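You operate a simulated robot arm through the tools that you are given. There is no shell and no other tool. Be economical: measure what you need, move in short steps, check, and stop when the job is done.

You run a simulated robot arm. Do the job below in one go: nothing can be reset, and whatever is moved stays where it is left.

Task
Brew a pot of mild coffee with the purple pack.
Fine: switch the coffee maker on, press brew once and wait for the green light.

The check looks at the end state, three seconds after you hand in, the way a careful person would. Anything else that was tipped, shoved, dropped, spilled or broken makes it a failure.

Robot
A 7-joint arm with a two-finger parallel gripper, fixed in place. Base frame: the origin is at the foot of the arm, x ahead of it, y to its left, z up. Readings come in m, degrees, newtons and seconds.
With the tool pointing down near the work surface it reaches from about 0.22 to 0.58 m from the base axis. Its first joint turns from -66.0 to 66.0 degrees. Payload 2.5 kg.
The tool frame sits at the grasp point between the pads (the TCP): z along the fingers, y along the line on which they close. The tips reach 0.023 m beyond it. The gripper opens to 0.094 m. The fingers are 0.038 m wide and 0.01 m thick; the gripper's body (0.054 by 0.096 m) begins 0.039 m behind the TCP.
Orientation is that of the tool frame in the base frame, as [roll, pitch, yaw] about the fixed x, y, z axes, in that order (R = Rz(yaw) Ry(pitch) Rx(roll)). With the fingers straight down and closing along the base's y, the tool's x points along the base's -x, its y along +y and its z along -z.

Tools
- The arm moves only by the tool play_rows. Its argument "moves" is a list of rows, each a list of 6 numbers: the shift along the tool's x, y, z in mm, then the turn, a rotation vector about the tool's x, y, z in degrees. In form: [[x, y, z, ax, ay, az], ...]. A call has 1 to 8 rows; each row is the pose to reach, as a shift and turn from the pose commanded when the call began, along the tool's axes at that moment. "fingers" is the finger opening in mm, from 0 to 94, set as the call begins (left out, the last holds). A row lasts 0.2 s, in which the tool goes at most 0.05 m and 8.6 degrees; a call with a longer step from one row to the next is refused whole, and so is a gripper value outside its range. Where a pose cannot be reached the arm comes as near as it can. A force on the tool above 70 N (or 10 N above the force at the start of the call, whichever is more), or a blocked arm, ends the call early, and 0.2 s more pass. The fingers move at their own pace (about 0.108 m/s each) and stop on an object; they squeeze with about 23 N. The grip force told is the motor's: it shows also when the fingers shut on nothing. Time passes only in rows, and 0.2 s behind the last, so rows that repeat a pose let the fingers close. It gives the time, the measured TCP pose, the force on the tool (base axes), the opening and the grip force at its end, in the units of the frame above (readings bear some noise), with the torque about the TCP (base axes, N m) and any sound that the robot's microphone picked up, and new pictures: "pictures" is both (left out), scene, wrist or none.
- Cameras (640 x 400 px; columns grow to the right, rows downward): "scene" is fixed at [0.128, -0.4101, 0.5567]; the picture's right is [0.76, -0.65, 0.00], its down [-0.29, -0.34, -0.89] and it looks along [0.58, 0.68, -0.45] (base axes); focal length 288 px, centre (320, 200). "wrist" rides on the gripper at [0.086, 0.016, -0.074] in the tool frame; the picture's right is [-0.18, 0.98, 0.00], its down [-0.58, -0.11, -0.81] and it looks along [-0.79, -0.15, 0.59] (tool axes); focal length 243 px, centre (320, 200). There is no depth. A picture from a camera that has moved, and an enlarged one, comes with that camera's place and axes in the base frame and with its lens.
- enlarge(camera, box): a new picture of the part [left, top, right, bottom] of that camera's present view, enlarged. No time passes.
- finish_job(): hands the job in; it is judged then, once.

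Go step by step. Nothing tells you positions but the pictures and the camera data: compare them with the known pose of the tool, close in by small moves and look again before you grip or let go. The budget is 120 turns and 200 pictures, counting those below and the enlarged ones. Unless the task says otherwise, let go and move clear before handing in, and close with one line.

The tools are called as a command line: name --pt "numbers of a row" for each row, then --argument value for the rest, lists and objects as JSON in quotes. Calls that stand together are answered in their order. play_rows: Moves the arm, as the interface text tells. Its arguments: {"type":"object","properties":{"moves":{"type":"array","items":{"type":"array","items":{"type":"number"}}},"fingers":{"type":"number"},"pictures":{"type":"string","enum":["both","scene","wrist","none"]}},"required":["moves"]} The other tools are called the same way: enlarge (camera, box) takes an enlarged picture of a part of a camera's view; finish_job () hands the job in.

At the start:

```text
t: 0.0
tcp_pos: [0.337, 0.0177, 0.4682]
ee_rot: [179.9, 0.0, 179.9]
contact_force: [-0.5, -0.3, 0.4]
ft_torque: [0.01, -0.02, 0.0]
opening: 0.0939
grip_force: 0.1
```

scene: 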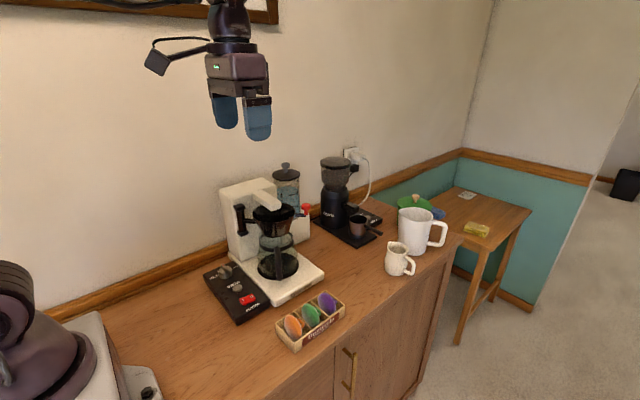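
wrist: 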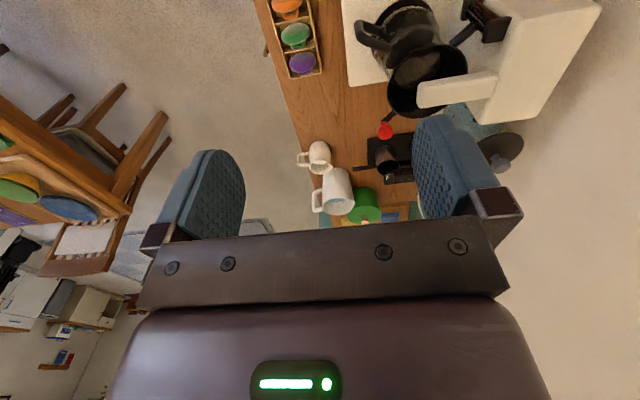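

I see a coffee maker with a control panel, a tray with orange/green/purple packs, a grinder, jugs. I'll look closer first.

enlarge --camera "scene" --box '[200, 160, 360, 260]'

enlarge --camera "scene" --box '[200, 250, 360, 350]'

enlarge --camera "wrist" --box '[250, 0, 530, 175]'

enlarge --camera "scene" --box '[300, 140, 540, 290]'

```text
4.00 times, centred on (280, 210) of scene
camera zoom: at [0.128, -0.4101, 0.5567], right [0.76, -0.65, 0.0], down [-0.29, -0.34, -0.89], along [0.58, 0.68, -0.45], focal length 1150 px, centre (480, 160)
```

zoom: 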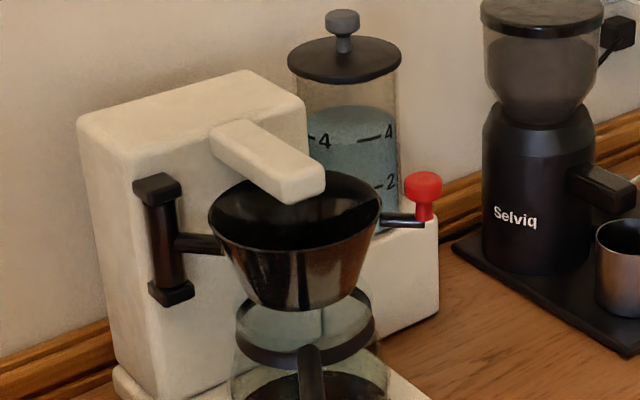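

```text
4.00 times, centred on (280, 300) of scene
camera zoom: at [0.128, -0.4101, 0.5567], right [0.76, -0.65, 0.0], down [-0.29, -0.34, -0.89], along [0.58, 0.68, -0.45], focal length 1150 px, centre (480, -200)
```

zoom: 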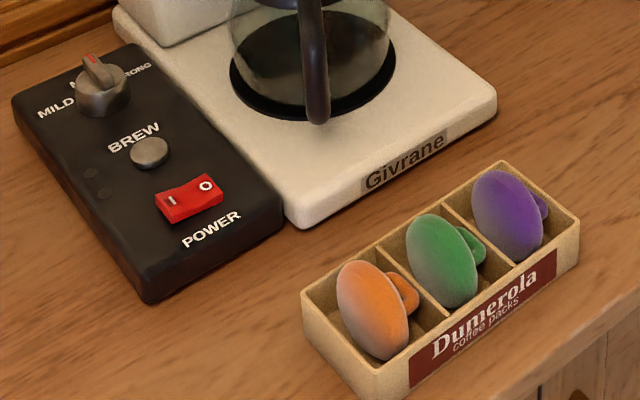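

```text
2.29 times, centred on (390, 88) of wrist
camera zoom: at [0.2503, 0.035, 0.5425], right [0.18, 0.98, 0.0], down [0.58, -0.11, 0.81], along [0.79, -0.15, -0.59], focal length 555 px, centre (160, 457)
```

zoom: 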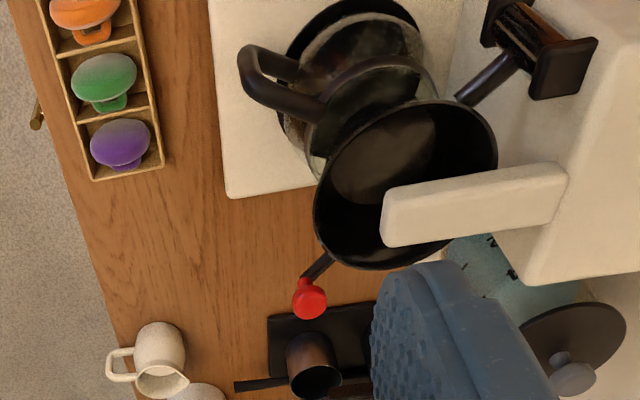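

```text
2.67 times, centred on (420, 215) of scene
camera zoom: at [0.128, -0.4101, 0.5567], right [0.76, -0.65, 0.0], down [-0.29, -0.34, -0.89], along [0.58, 0.68, -0.45], focal length 767 px, centre (53, 160)
```

zoom: 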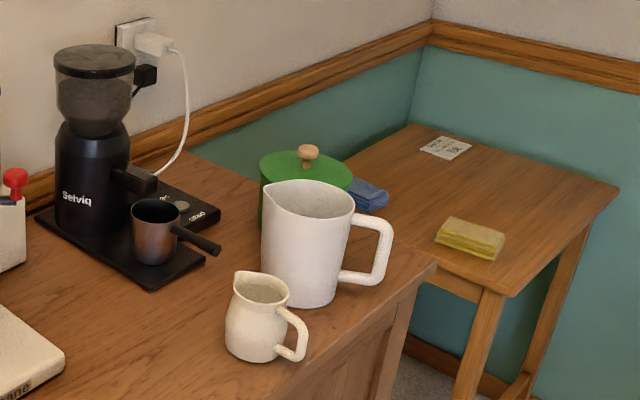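

I locate the purple pack near (0.467,-0.041,0.03), the basket near (0.458,0.159) with its rim at z≈0.186, and panel controls at x≈0.325. Enlarging more to understand the pack shape, dial and basket.

enlarge --camera "scene" --box '[296, 280, 352, 315]'

enlarge --camera "wrist" --box '[260, 20, 340, 70]'

enlarge --camera "scene" --box '[200, 258, 272, 303]'

enlarge --camera "scene" --box '[240, 195, 320, 285]'

```text
11.43 times, centred on (324, 298) of scene
camera zoom: at [0.128, -0.4101, 0.5567], right [0.76, -0.65, 0.0], down [-0.29, -0.34, -0.89], along [0.58, 0.68, -0.45], focal length 3286 px, centre (274, -914)
```

zoom: 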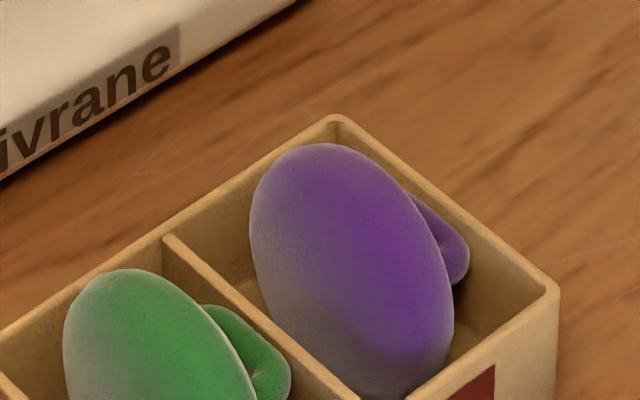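

```text
8.00 times, centred on (300, 45) of wrist
camera zoom: at [0.2503, 0.035, 0.5425], right [0.18, 0.98, 0.0], down [0.58, -0.11, 0.81], along [0.79, -0.15, -0.59], focal length 1941 px, centre (480, 1440)
```

zoom: 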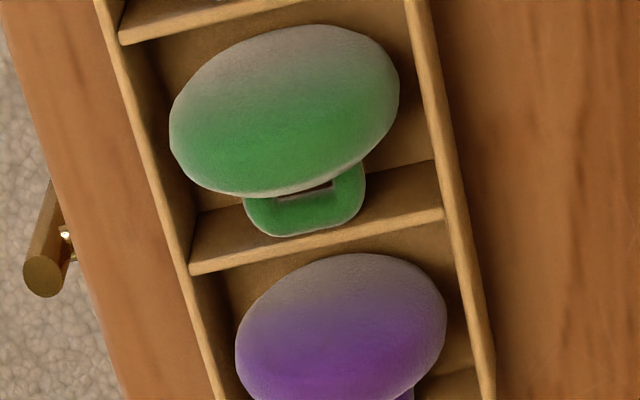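

```text
8.89 times, centred on (236, 280) of scene
camera zoom: at [0.128, -0.4101, 0.5567], right [0.76, -0.65, 0.0], down [-0.29, -0.34, -0.89], along [0.58, 0.68, -0.45], focal length 2556 px, centre (1067, -516)
```

zoom: 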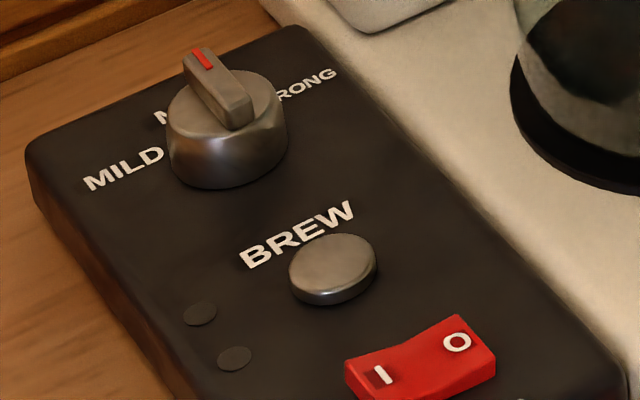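

```text
4.44 times, centred on (280, 240) of scene
camera zoom: at [0.128, -0.4101, 0.5567], right [0.76, -0.65, 0.0], down [-0.29, -0.34, -0.89], along [0.58, 0.68, -0.45], focal length 1278 px, centre (498, 22)
```

zoom: 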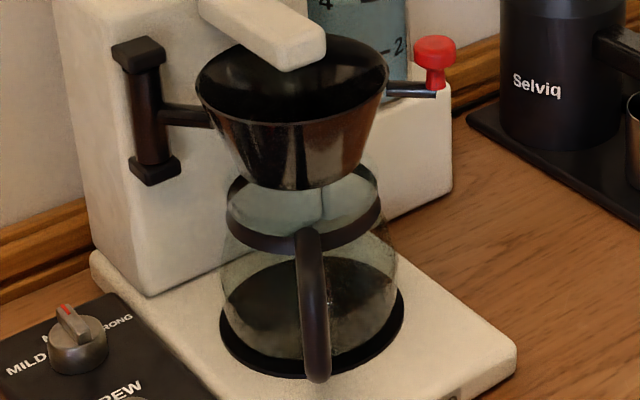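

The packs are discs with loop tabs leaning in their compartments; the dial is on MEDIUM. I'll move above the tray for a closer look.

play_rows --pt "-10 -10 45 0 0 0" --pt "-21 -20 90 0 0 0" --pt "-32 -30 135 0 0 0" --pt "-43 -40 180 0 0 0" --pt "-54 -50 225 0 0 0" --pt "-63 -58 268 0 0 0" --pt "-63 -58 268 0 0 0"

```text
t: 1.6
tcp_pos: [0.4, -0.0394, 0.2006]
ee_rot: [180.0, 0.1, 180.0]
contact_force: [0.2, 0.0, 0.8]
ft_torque: [0.02, 0.01, 0.0]
opening: 0.0941
grip_force: 0.0
camera wrist: at [0.3131, -0.023, 0.2749], right [0.18, 0.98, 0.0], down [0.58, -0.11, 0.81], along [0.79, -0.15, -0.59], focal length 243 px, centre (320, 200)
```

scene: 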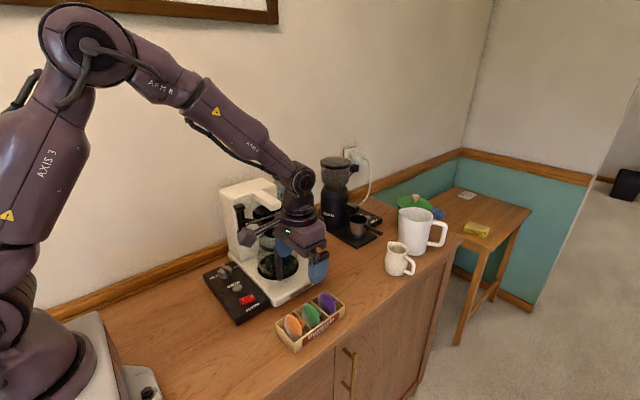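
wrist: 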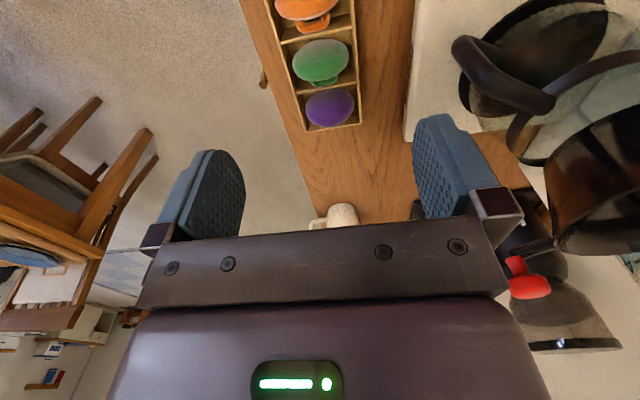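

enlarge --camera "wrist" --box '[270, 70, 390, 145]'

enlarge --camera "wrist" --box '[250, 0, 390, 88]'

```text
5.33 times, centred on (330, 108) of wrist
camera zoom: at [0.3131, -0.023, 0.2749], right [0.18, 0.98, 0.0], down [0.58, -0.11, 0.81], along [0.79, -0.15, -0.59], focal length 1294 px, centre (267, 693)
```

zoom: 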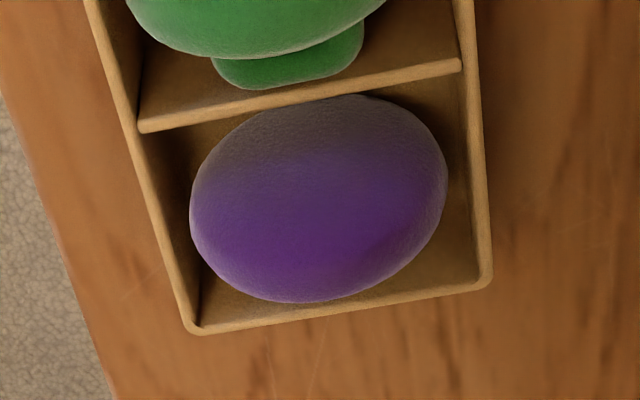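

```text
4.55 times, centred on (320, 44) of wrist
camera zoom: at [0.3131, -0.023, 0.2749], right [0.18, 0.98, 0.0], down [0.58, -0.11, 0.81], along [0.79, -0.15, -0.59], focal length 1103 px, centre (320, 909)
```

zoom: 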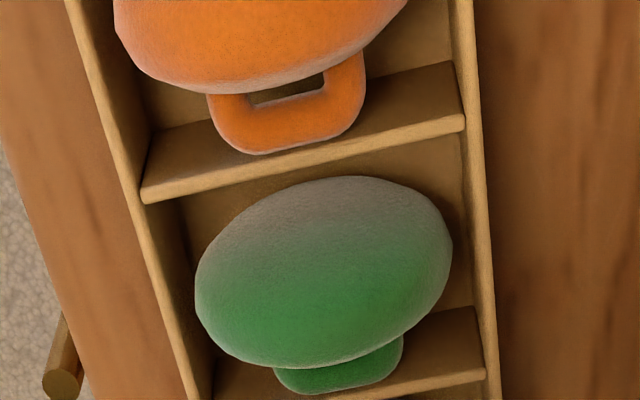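

The purple disc stands nearly upright, facing -x, tab behind. I'll turn the gripper 90° (camera from the -y side) to see the profile; that is also the likely grip direction.

play_rows --pt "-8 0 0 0 0 -8.5" --pt "-16 0 0 0 0 -17" --pt "-24 0 0 0 0 -25.5" --pt "-32 0 0 0 0 -34" --pt "-40 0 0 0 0 -42.5" --pt "-48 0 0 0 0 -51" --pt "-56 0 0 0 0 -59.5" --pt "-60 0 0 0 0 -68" --pictures "none"

play_rows --pt "0 0 15 0 0 -8.5" --pt "0 0 30 0 0 -17" --pt "0 0 40 0 0 -22" --pt "0 0 40 0 0 -22"

```text
t: 3.4
tcp_pos: [0.4596, -0.0391, 0.2003]
ee_rot: [180.0, 0.1, -111.7]
contact_force: [-0.2, 0.3, -0.3]
ft_torque: [-0.04, -0.02, 0.02]
opening: 0.0941
grip_force: 0.1
```

```text
t: 4.4
tcp_pos: [0.4603, -0.0398, 0.1593]
ee_rot: [-179.9, 0.0, -89.9]
contact_force: [0.1, -0.1, 0.0]
ft_torque: [-0.01, -0.01, -0.03]
opening: 0.0941
grip_force: 0.1
camera wrist: at [0.4443, -0.1259, 0.2344], right [-0.98, 0.18, 0.0], down [0.11, 0.58, 0.81], along [0.15, 0.79, -0.59], focal length 243 px, centre (320, 200)
```

scene: 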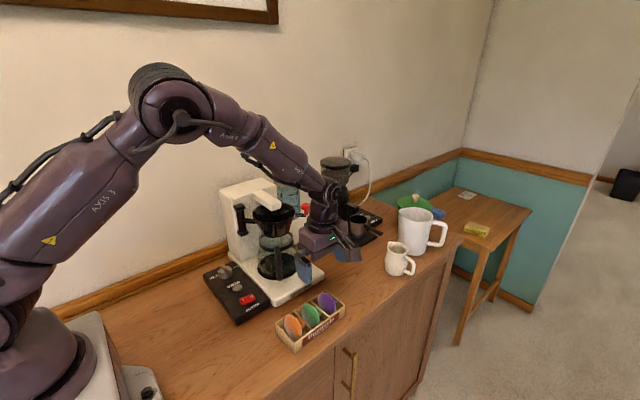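
wrist: 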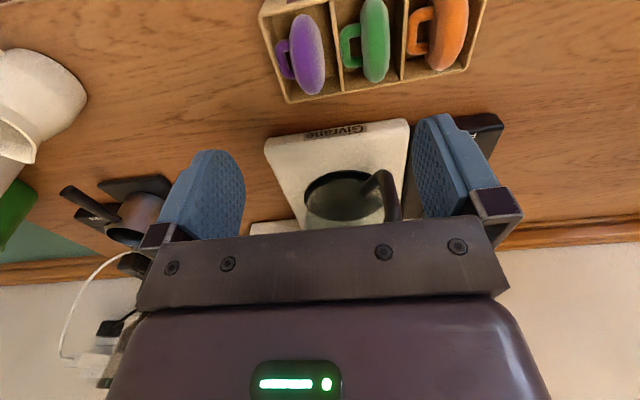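

enlarge --camera "wrist" --box '[240, 0, 400, 100]'

```text
4.00 times, centred on (320, 50) of wrist
camera zoom: at [0.4443, -0.1259, 0.2344], right [-0.98, 0.18, 0.0], down [0.11, 0.58, 0.81], along [0.15, 0.79, -0.59], focal length 970 px, centre (320, 800)
```

zoom: 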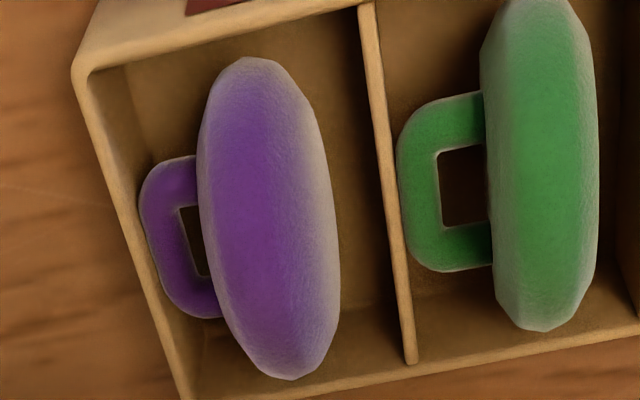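

The pack is an upright puck (~24 mm thick) with a loop on its +x side; I can grip its faces along x from above. The spout covers the basket centre, so I inspect the basket next.

play_rows --pt "0 0 -45 0 0 0" --pt "-10 0 -90 0 0 0" --pt "-40 0 -120 0 0 0" --pt "-70 0 -140 0 0 0" --pt "-70 0 -140 0 0 0" --pictures "wrist"

enlarge --camera "wrist" --box '[210, 60, 450, 240]'

```text
t: 5.6
tcp_pos: [0.4593, 0.0304, 0.3025]
ee_rot: [-180.0, 0.0, -90.0]
contact_force: [-0.8, 0.3, 0.1]
ft_torque: [0.04, 0.0, 0.05]
opening: 0.094
grip_force: 0.1
camera wrist: at [0.4437, -0.0556, 0.3758], right [-0.98, 0.18, 0.0], down [0.11, 0.58, 0.81], along [0.15, 0.79, -0.59], focal length 243 px, centre (320, 200)
```

wrist: 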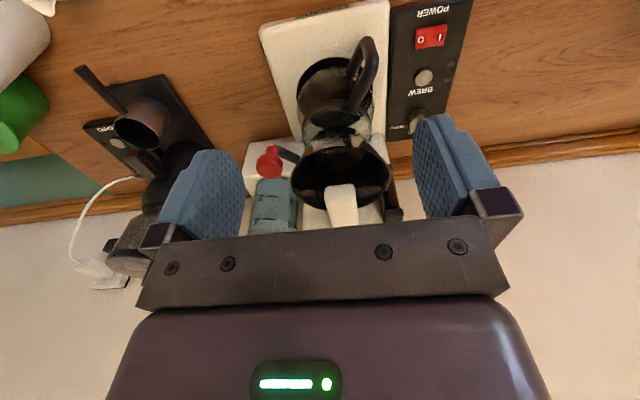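

```text
2.22 times, centred on (330, 150) of wrist
camera zoom: at [0.4437, -0.0556, 0.3758], right [-0.98, 0.18, 0.0], down [0.11, 0.58, 0.81], along [0.15, 0.79, -0.59], focal length 539 px, centre (298, 311)
```

zoom: 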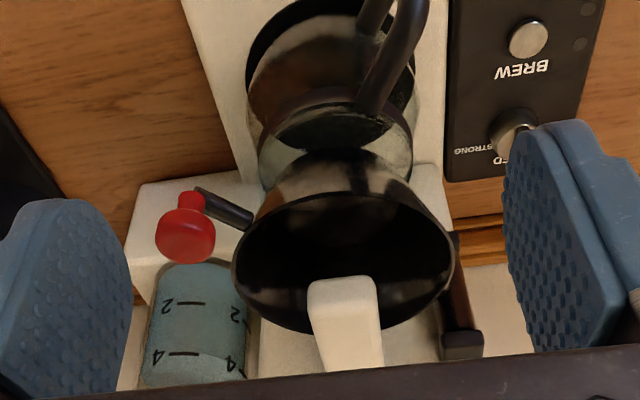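

The basket pivots on a post near (0.397,0.231) and the red knob near (0.534,0.124,0.195) swings it. The spout overhangs its centre, so I'll swing it out by the knob; looking closer first.

play_rows --pt "-10 -35 15 0 0 0" --pt "-30 -75 40 0 0 0" --pt "-30 -75 40 0 0 0"

enlarge --camera "wrist" --box '[240, 80, 420, 230]'

enlarge --camera "scene" --box '[220, 160, 340, 260]'

```text
refused: row 2 steps farther than a row can; nothing moved
```

```text
2.67 times, centred on (330, 155) of wrist
camera zoom: at [0.4437, -0.0556, 0.3758], right [-0.98, 0.18, 0.0], down [0.11, 0.58, 0.81], along [0.15, 0.79, -0.59], focal length 647 px, centre (293, 320)
```

zoom: 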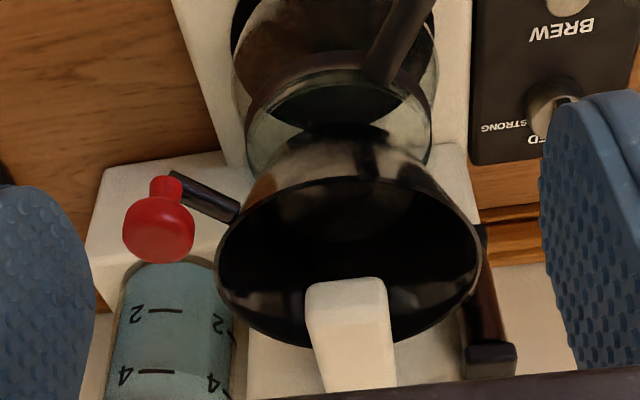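

```text
4.00 times, centred on (280, 210) of scene
camera zoom: at [0.128, -0.4101, 0.5567], right [0.76, -0.65, 0.0], down [-0.29, -0.34, -0.89], along [0.58, 0.68, -0.45], focal length 1150 px, centre (480, 160)
```

zoom: 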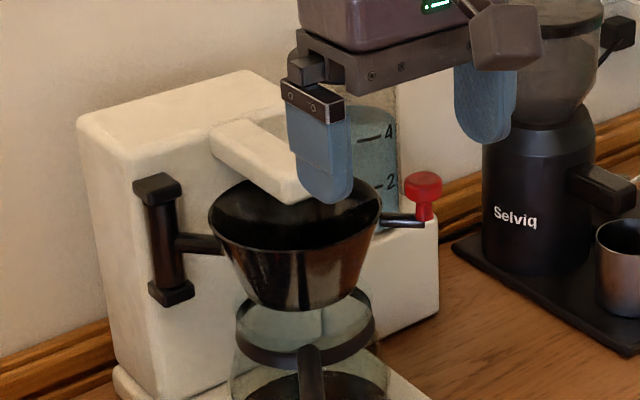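

The knob head is at z≈0.191–0.205, rim ≈0.186. I'll turn to yaw about -34° above the knob so the fingers straddle the arm, and check.

play_rows --pt "-12 -10 0 0 0 -7" --pt "-24 -20 0 0 0 -14" --pt "-36 -30 0 0 0 -21" --pt "-48 -40 0 0 0 -28" --pt "-60 -50 0 0 0 -35" --pt "-72 -60 0 0 0 -42" --pt "-84 -70 0 0 0 -49" --pt "-94 -75 0 0 0 -56" --fingers 48

enlarge --camera "wrist" --box '[240, 60, 440, 220]'

```text
t: 7.4
tcp_pos: [0.5348, 0.1238, 0.299]
ee_rot: [-180.0, 0.1, -33.8]
contact_force: [0.1, 0.2, 0.8]
ft_torque: [-0.01, -0.01, 0.02]
opening: 0.0482
grip_force: 0.0
camera wrist: at [0.5976, 0.0628, 0.3738], right [-0.7, -0.71, 0.0], down [-0.42, 0.41, 0.81], along [-0.58, 0.56, -0.59], focal length 243 px, centre (320, 200)
```

scene: 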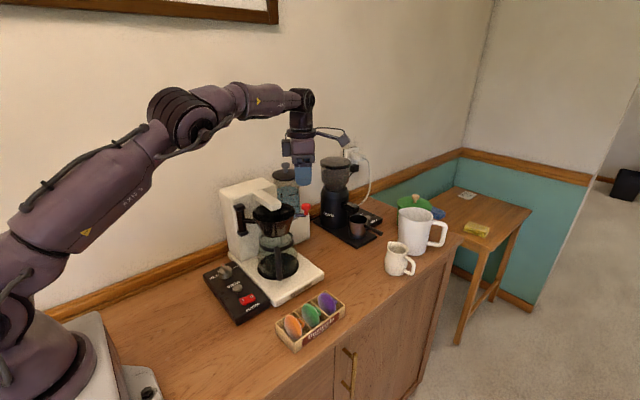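
wrist: 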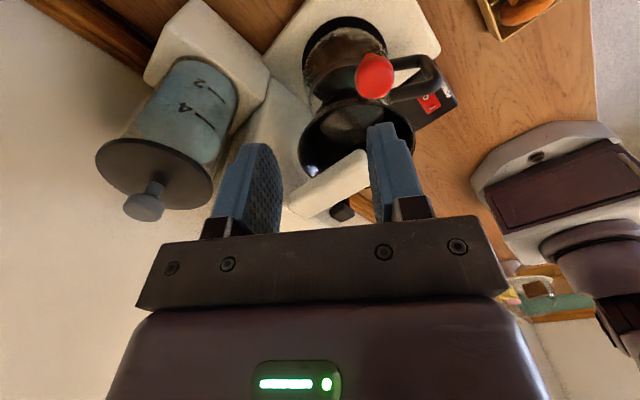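

```text
2.50 times, centred on (340, 140) of wrist
camera zoom: at [0.5976, 0.0628, 0.3738], right [-0.7, -0.71, 0.0], down [-0.42, 0.41, 0.81], along [-0.58, 0.56, -0.59], focal length 606 px, centre (270, 350)
```

zoom: 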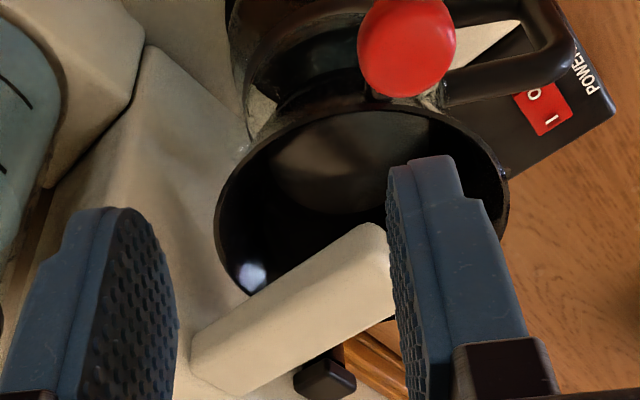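

Re-triangulating with two wrist views gives the knob at about (0.515,0.092,0.22), hinge (0.397,0.217), basket centre (0.459,0.147). I'll move over the knob and re-check before descending.

play_rows --pt "0 19 10 0 0 5" --pt "1 38 25 0 0 11" --pt "1 38 34 0 0 11"

enlarge --camera "wrist" --box '[220, 80, 420, 240]'

enlarge --camera "scene" --box '[240, 140, 360, 240]'

```text
t: 8.2
tcp_pos: [0.5138, 0.0913, 0.2649]
ee_rot: [-179.9, 0.0, -45.1]
contact_force: [-0.1, -0.1, 0.3]
ft_torque: [0.0, 0.05, -0.02]
opening: 0.0477
grip_force: 0.0
camera wrist: at [0.5639, 0.0197, 0.34], right [-0.83, -0.56, 0.0], down [-0.33, 0.49, 0.81], along [-0.46, 0.67, -0.59], focal length 243 px, centre (320, 200)
```

scene: 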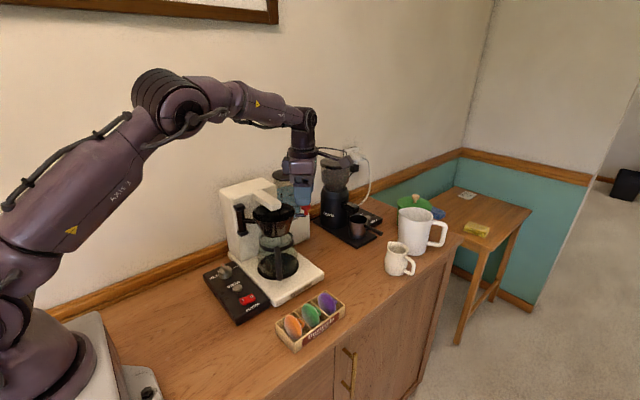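
wrist: 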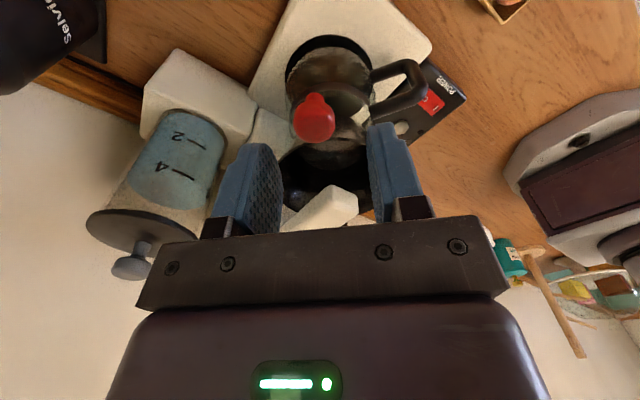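

```text
2.50 times, centred on (320, 160) of wrist
camera zoom: at [0.5639, 0.0197, 0.34], right [-0.83, -0.56, 0.0], down [-0.33, 0.49, 0.81], along [-0.46, 0.67, -0.59], focal length 606 px, centre (320, 300)
```

zoom: 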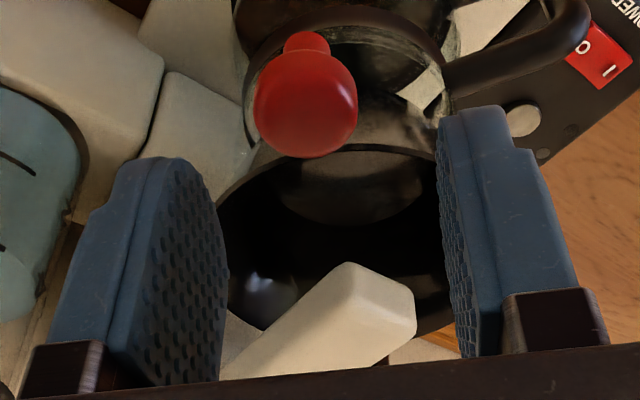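

```text
4.00 times, centred on (300, 190) of scene
camera zoom: at [0.128, -0.4101, 0.5567], right [0.76, -0.65, 0.0], down [-0.29, -0.34, -0.89], along [0.58, 0.68, -0.45], focal length 1150 px, centre (400, 240)
```

zoom: 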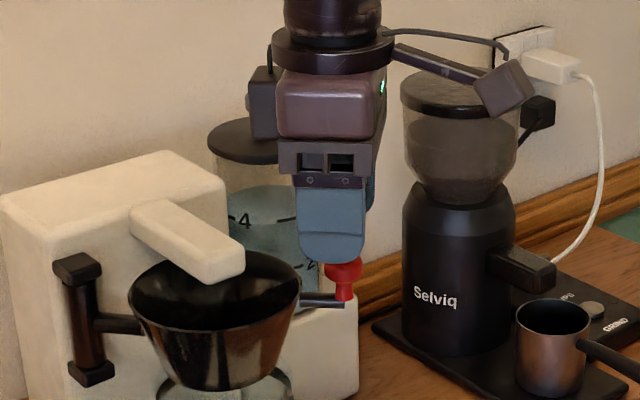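

The knob is confirmed at (0.517,0.093,0.221). Descending and closing on its head.

play_rows --pt "1 -3.5 16 0 0 0" --pt "1 -3.5 31 0 0 0" --pt "1 -3.5 31 0 0 0" --pictures "none"

play_rows --pt "0 0 0 0 0 0" --pt "0 0 0 0 0 0" --fingers 10

enlarge --camera "scene" --box '[240, 140, 360, 240]'

```text
t: 9.0
tcp_pos: [0.5159, 0.0938, 0.2334]
ee_rot: [180.0, 0.0, -44.9]
contact_force: [-0.4, -1.0, -0.4]
ft_torque: [-0.01, -0.01, -0.02]
opening: 0.0478
grip_force: 0.1
```

```text
t: 9.6
tcp_pos: [0.5165, 0.0926, 0.2344]
ee_rot: [179.9, 0.0, -45.0]
contact_force: [-5.5, -2.2, 1.1]
ft_torque: [-0.17, 0.11, 0.07]
opening: 0.0232
grip_force: 45.1
camera wrist: at [0.5669, 0.0216, 0.3086], right [-0.82, -0.57, 0.0], down [-0.33, 0.49, 0.81], along [-0.46, 0.66, -0.59], focal length 243 px, centre (320, 200)
```

scene: 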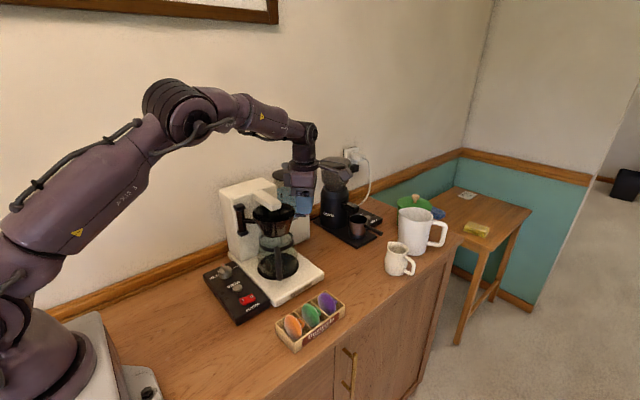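
wrist: 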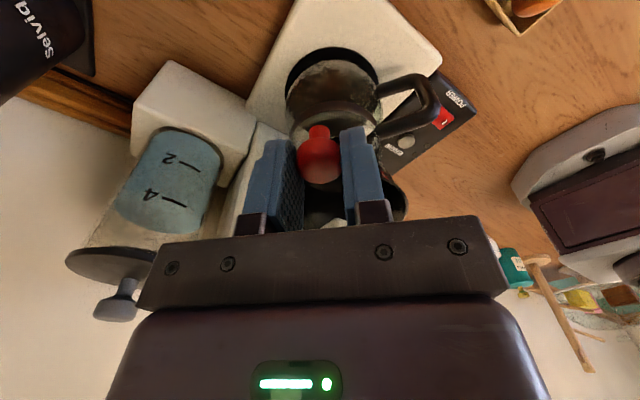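

```text
4.00 times, centred on (300, 190) of scene
camera zoom: at [0.128, -0.4101, 0.5567], right [0.76, -0.65, 0.0], down [-0.29, -0.34, -0.89], along [0.58, 0.68, -0.45], focal length 1150 px, centre (400, 240)
```

zoom: 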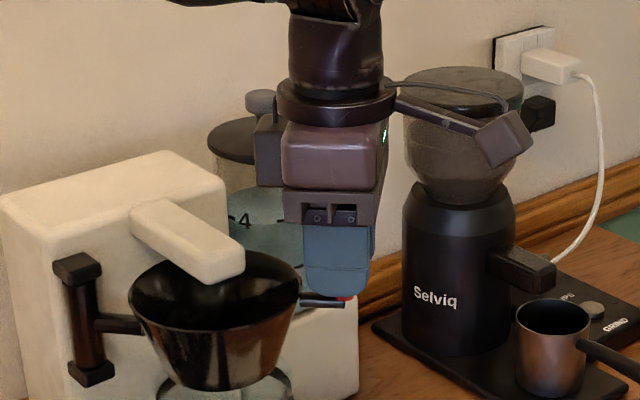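

Gripped the knob (23 mm). A small test swing clockwise of 8° around the hinge.

play_rows --pt "-0.1 6 0 0 0 2" --pt "-0.4 12 0 0 0 4" --pt "-0.9 18 0 0 0 6" --pt "-1.7 23.9 0 0 0 8" --pictures "none"

enlarge --camera "scene" --box '[220, 140, 340, 240]'

```text
t: 10.6
tcp_pos: [0.4992, 0.0787, 0.2342]
ee_rot: [179.9, 0.1, -53.0]
contact_force: [-0.8, 4.5, -11.9]
ft_torque: [-0.59, -0.52, -0.21]
opening: 0.023
grip_force: 44.7
```

```text
4.00 times, centred on (280, 190) of scene
camera zoom: at [0.1281, -0.4101, 0.5567], right [0.76, -0.65, 0.0], down [-0.29, -0.34, -0.89], along [0.58, 0.68, -0.45], focal length 1150 px, centre (480, 240)
```

zoom: 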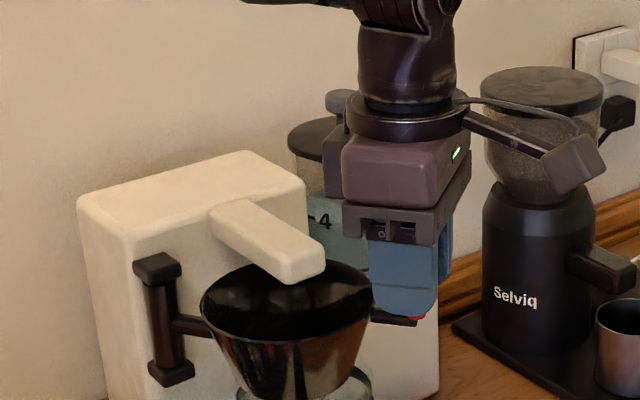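

The basket swings freely with the knob. Continue the arc by 30°.

play_rows --pt "-0.65 15 0 0 0 5" --pt "-2.6 29.9 0 0 0 10" --pt "-5.9 44.5 0 0 0 15" --pt "-10.4 58.8 0 0 0 20" --pt "-16.1 72.7 0 0 0 25" --pt "-23 86 0 0 0 30" --pictures "both"

enlarge --camera "scene" --box '[200, 150, 340, 270]'

```text
t: 12.0
tcp_pos: [0.417, 0.0482, 0.2347]
ee_rot: [179.9, 0.4, -82.9]
contact_force: [-3.4, 27.2, -24.9]
ft_torque: [-0.04, -0.02, 0.02]
opening: 0.023
grip_force: 45.1
camera wrist: at [0.4107, -0.0401, 0.3084], right [-1.0, 0.06, 0.0], down [0.04, 0.59, 0.81], along [0.05, 0.81, -0.59], focal length 243 px, centre (320, 200)
```

scene: 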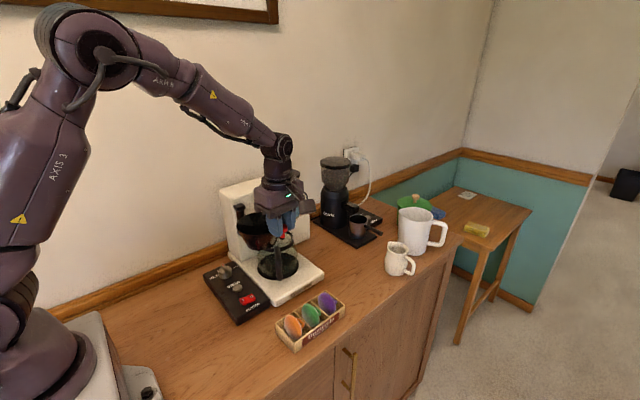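
wrist: 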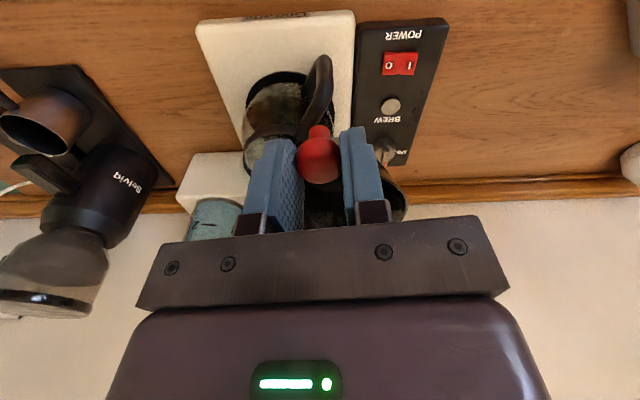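

```text
3.33 times, centred on (270, 210) of scene
camera zoom: at [0.1282, -0.41, 0.5567], right [0.76, -0.65, 0.0], down [-0.29, -0.34, -0.89], along [0.58, 0.68, -0.45], focal length 958 px, centre (487, 167)
```

zoom: 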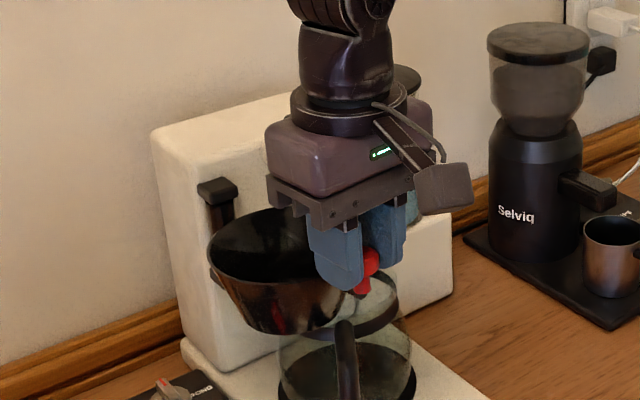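

Works; the pull toward the hinge says my arc is slightly too wide, so I trim the radius and swing 20° further.

play_rows --pt "-3 7 0 0 0 2.5" --pt "-4.6 14.7 0 0 0 5" --pt "-6.6 29.2 0 0 0 10" --pt "-9.7 43.5 0 0 0 15" --pt "-14.2 57.5 0 0 0 20" --pt "-14.2 57.5 0 0 0 20" --pictures "both"

enlarge --camera "scene" --box '[180, 150, 320, 270]'

```text
t: 13.4
tcp_pos: [0.3578, 0.052, 0.2345]
ee_rot: [179.9, -0.1, -102.9]
contact_force: [2.5, 7.1, -19.3]
ft_torque: [-0.61, 0.12, -0.01]
opening: 0.023
grip_force: 44.7
camera wrist: at [0.3223, -0.0281, 0.3091], right [-0.92, 0.4, 0.0], down [0.24, 0.54, 0.81], along [0.32, 0.74, -0.59], focal length 243 px, centre (320, 200)
```

scene: 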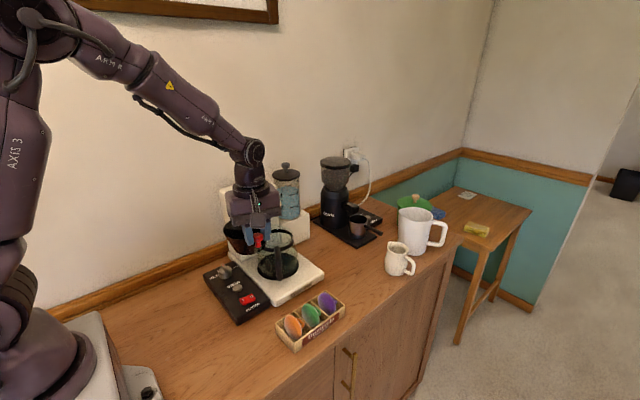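
wrist: 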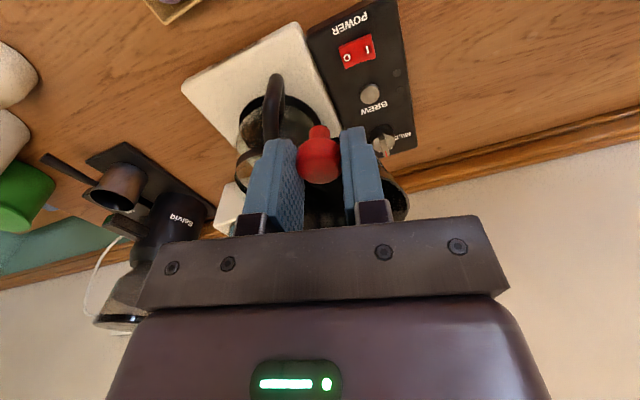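

```text
3.33 times, centred on (250, 210) of scene
camera zoom: at [0.1281, -0.4101, 0.5567], right [0.76, -0.65, 0.0], down [-0.29, -0.34, -0.89], along [0.58, 0.68, -0.45], focal length 958 px, centre (553, 167)
```

zoom: 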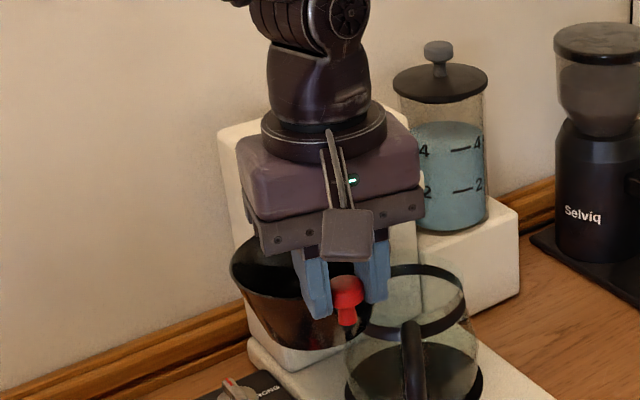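

The basket is swung out, clear of the spout (centre about (0.374,0.131)). Releasing the knob and rising.

play_rows --pt "0 0 0 0 0 0" --pt "0 0 0 0 0 0" --pt "0 0 -30 0 0 0" --pt "0 0 -70 0 0 0" --fingers 48 --pictures "scene"

```text
t: 14.4
tcp_pos: [0.3587, 0.052, 0.3057]
ee_rot: [180.0, 0.1, -103.1]
contact_force: [0.0, -0.9, 0.3]
ft_torque: [0.02, -0.03, 0.01]
opening: 0.0483
grip_force: 0.0
```

scene: 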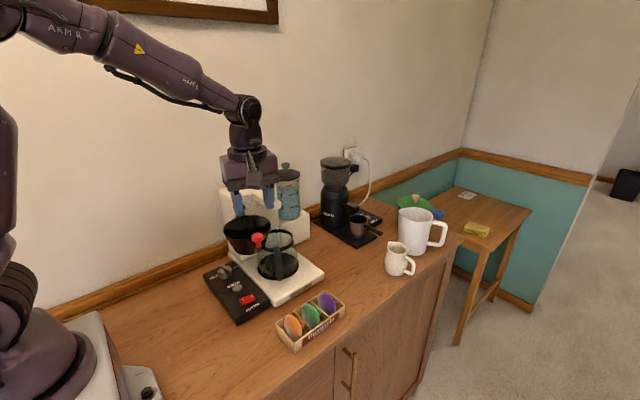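

Heading to above the purple pack, turning to yaw about -83° to match it.

play_rows --pt "12 -25 0 0 0 -4" --pt "24 -50 15 0 0 -8" --pt "36 -75 45 0 0 -12" --pt "48 -100 80 0 0 -16" --pt "61 -123 125 0 0 -20" --pt "61 -123 125 0 0 -20" --fingers 60 --pictures "wrist"

enlarge --camera "wrist" --box '[240, 0, 400, 100]'

enlarge --camera "scene" --box '[250, 240, 370, 350]'

```text
refused: row 5 steps farther than a row can; nothing moved
```

```text
4.00 times, centred on (320, 50) of wrist
camera zoom: at [0.3234, -0.0278, 0.3798], right [-0.92, 0.4, 0.0], down [0.24, 0.54, 0.81], along [0.32, 0.74, -0.59], focal length 970 px, centre (320, 800)
```

zoom: 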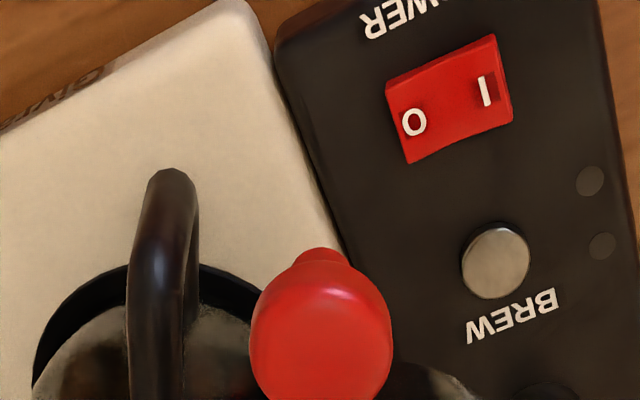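

```text
3.64 times, centred on (310, 295) of scene
camera zoom: at [0.128, -0.4101, 0.5567], right [0.76, -0.65, 0.0], down [-0.29, -0.34, -0.89], along [0.58, 0.68, -0.45], focal length 1046 px, centre (356, -146)
```

zoom: 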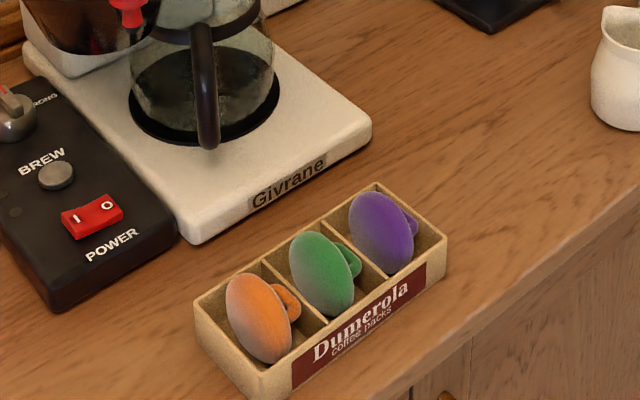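

Steps must be smaller; redo the transit.

play_rows --pt "10 -20 0 0 0 -4" --pt "22 -45 10 0 0 -8" --pt "34 -70 30 0 0 -12" --pt "46 -95 60 0 0 -16" --pt "56 -115 90 0 0 -20" --pt "61 -123 125 0 0 -20" --pt "61 -123 125 0 0 -20" --fingers 60 --pictures "wrist"

enlarge --camera "wrist" --box '[240, 0, 400, 100]'

```text
t: 16.0
tcp_pos: [0.4645, -0.0346, 0.1815]
ee_rot: [180.0, -0.1, -82.9]
contact_force: [-0.3, 0.2, 0.2]
ft_torque: [0.03, 0.0, 0.01]
opening: 0.0602
grip_force: 0.1
camera wrist: at [0.4593, -0.1214, 0.256], right [-1.0, 0.06, 0.0], down [0.04, 0.59, 0.81], along [0.05, 0.8, -0.59], focal length 243 px, centre (320, 200)
```

wrist: 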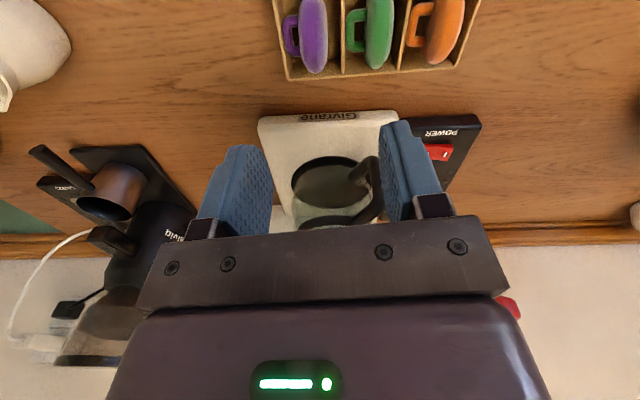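

```text
4.00 times, centred on (320, 50) of wrist
camera zoom: at [0.4593, -0.1214, 0.256], right [-1.0, 0.06, 0.0], down [0.04, 0.59, 0.81], along [0.05, 0.8, -0.59], focal length 970 px, centre (320, 800)
```

zoom: 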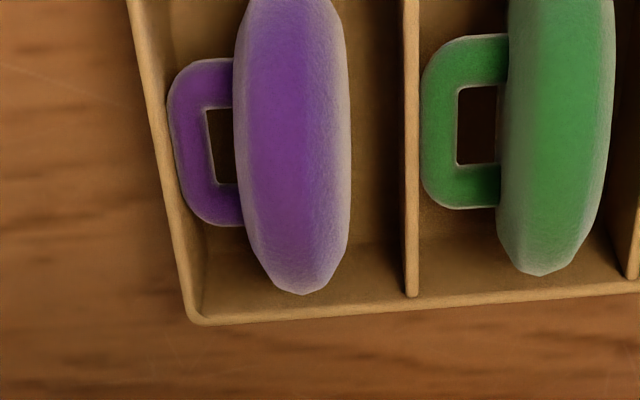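

The pack is aligned with the gripper at yaw -83°, centred near (0.469,-0.043). Compartment is tight, so I'll grip above the tray walls; descending to a bit above them to check.

play_rows --pt "8.5 -3.5 40 0 0 0" --pt "8.5 -3.5 80 0 0 0" --pt "8.5 -3.5 112 0 0 0" --pt "8.5 -3.5 112 0 0 0" --fingers 50 --pictures "wrist"

enlarge --camera "scene" --box '[280, 250, 380, 330]'

enlarge --camera "wrist" --box '[220, 80, 420, 230]'

```text
t: 17.0
tcp_pos: [0.4683, -0.0439, 0.0668]
ee_rot: [179.9, 0.0, -82.9]
contact_force: [-0.6, -0.6, 0.7]
ft_torque: [0.03, 0.03, 0.04]
opening: 0.05
grip_force: 0.0
camera wrist: at [0.4636, -0.1314, 0.1419], right [-1.0, 0.06, 0.0], down [0.04, 0.59, 0.81], along [0.05, 0.8, -0.59], focal length 243 px, centre (320, 200)
```

wrist: 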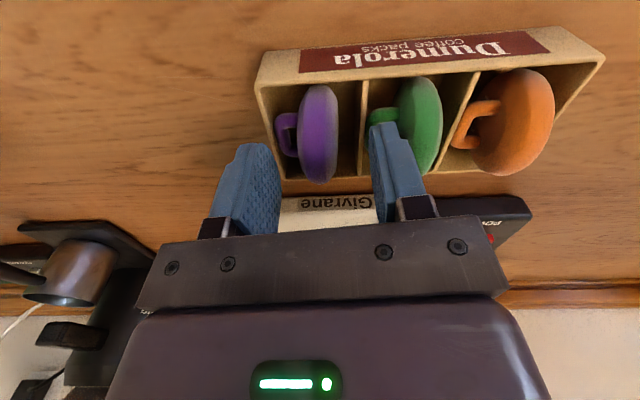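

```text
5.00 times, centred on (330, 290) of scene
camera zoom: at [0.128, -0.4101, 0.5567], right [0.76, -0.65, 0.0], down [-0.29, -0.34, -0.89], along [0.58, 0.68, -0.45], focal length 1438 px, centre (270, -250)
```

zoom: 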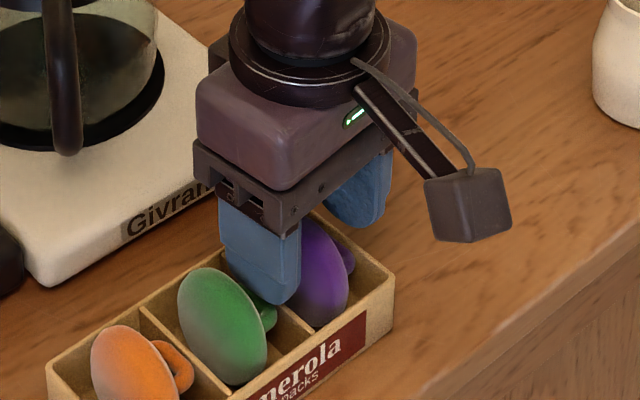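

```text
2.67 times, centred on (320, 155) of wrist
camera zoom: at [0.4636, -0.1314, 0.1419], right [-1.0, 0.06, 0.0], down [0.04, 0.59, 0.81], along [0.05, 0.8, -0.59], focal length 647 px, centre (320, 320)
```

zoom: 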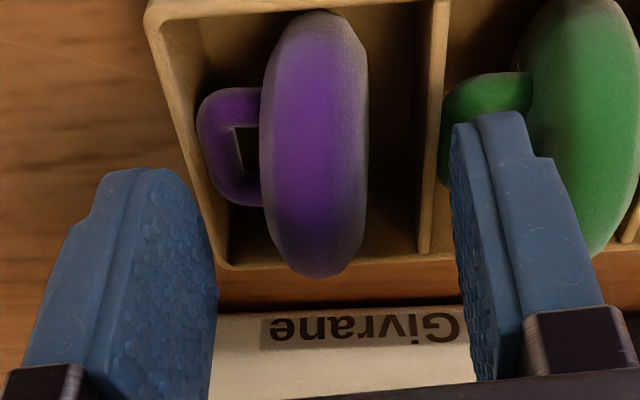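

Centred well. Narrow to 40 mm, descend 10 mm more and close on the pack.

play_rows --pt "0 0 0 0 0 0" --pt "0 -1 6 0 0 0" --pt "0 -1 11 0 0 0" --pt "0 -1 11 0 0 0" --fingers 40 --pictures "none"

enlarge --camera "scene" --box '[280, 250, 380, 330]'

enlarge --camera "wrist" --box '[220, 80, 420, 230]'

```text
t: 18.0
tcp_pos: [0.4699, -0.043, 0.0572]
ee_rot: [180.0, 0.0, -83.0]
contact_force: [-1.9, -0.3, 2.2]
ft_torque: [-0.02, -0.01, -0.04]
opening: 0.0399
grip_force: 0.0
```

```text
5.00 times, centred on (330, 290) of scene
camera zoom: at [0.128, -0.4101, 0.5567], right [0.76, -0.65, 0.0], down [-0.29, -0.34, -0.89], along [0.58, 0.68, -0.45], focal length 1438 px, centre (270, -250)
```

zoom: 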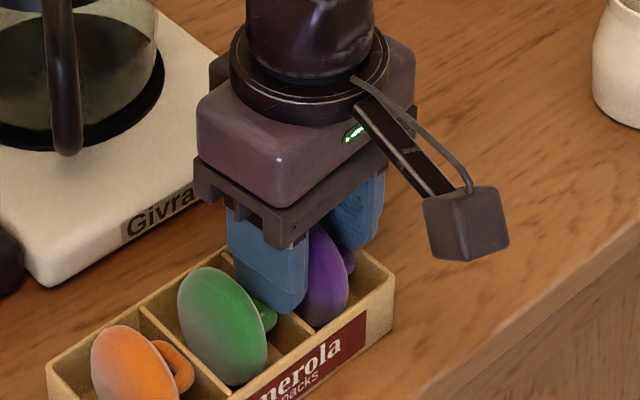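

```text
2.67 times, centred on (320, 155) of wrist
camera zoom: at [0.4642, -0.1307, 0.1313], right [-1.0, 0.06, 0.0], down [0.04, 0.59, 0.81], along [0.05, 0.8, -0.59], focal length 647 px, centre (320, 320)
```

zoom: 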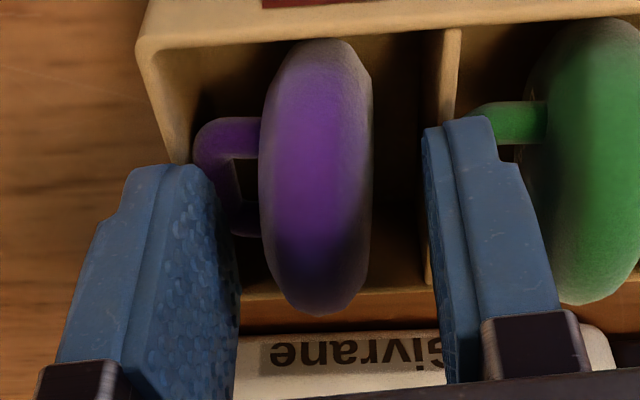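

Good alignment; closing.

play_rows --pt "0 0 0 0 0 0" --pt "0 0 0 0 0 0" --pt "0 0 0 0 0 0" --fingers 8 --pictures "none"

play_rows --pt "0 0 -10 0 0 0" --pt "0 0 -25 0 0 0" --pt "0 0 -45 0 0 0" --pt "0 0 -60 0 0 0" --pt "0 0 -60 0 0 0" --pictures "wrist"

enlarge --camera "scene" --box '[260, 220, 380, 340]'

```text
t: 18.8
tcp_pos: [0.4703, -0.0426, 0.0564]
ee_rot: [180.0, -0.1, -83.0]
contact_force: [-1.7, 0.0, 3.6]
ft_torque: [0.01, 0.17, 0.01]
opening: 0.0183
grip_force: 23.1
```

```text
t: 20.0
tcp_pos: [0.4687, -0.0443, 0.1171]
ee_rot: [-180.0, -0.1, -82.9]
contact_force: [0.9, 0.7, -0.6]
ft_torque: [0.0, 0.03, 0.01]
opening: 0.0172
grip_force: 23.0
camera wrist: at [0.4642, -0.1311, 0.1919], right [-1.0, 0.06, 0.0], down [0.04, 0.59, 0.81], along [0.05, 0.8, -0.59], focal length 243 px, centre (320, 200)
```

wrist: 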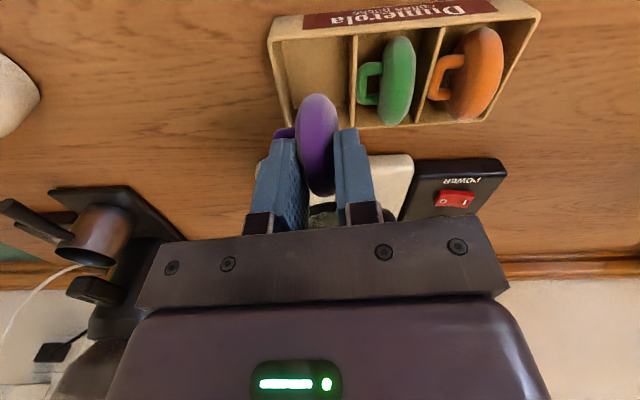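

```text
3.33 times, centred on (320, 280) of scene
camera zoom: at [0.128, -0.4101, 0.5567], right [0.76, -0.65, 0.0], down [-0.29, -0.34, -0.89], along [0.58, 0.68, -0.45], focal length 958 px, centre (320, -67)
```

zoom: 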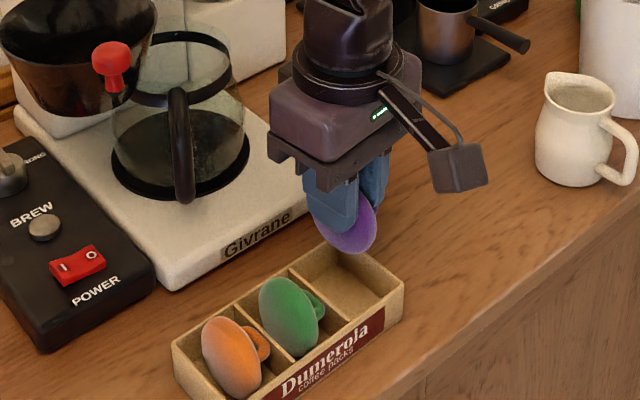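

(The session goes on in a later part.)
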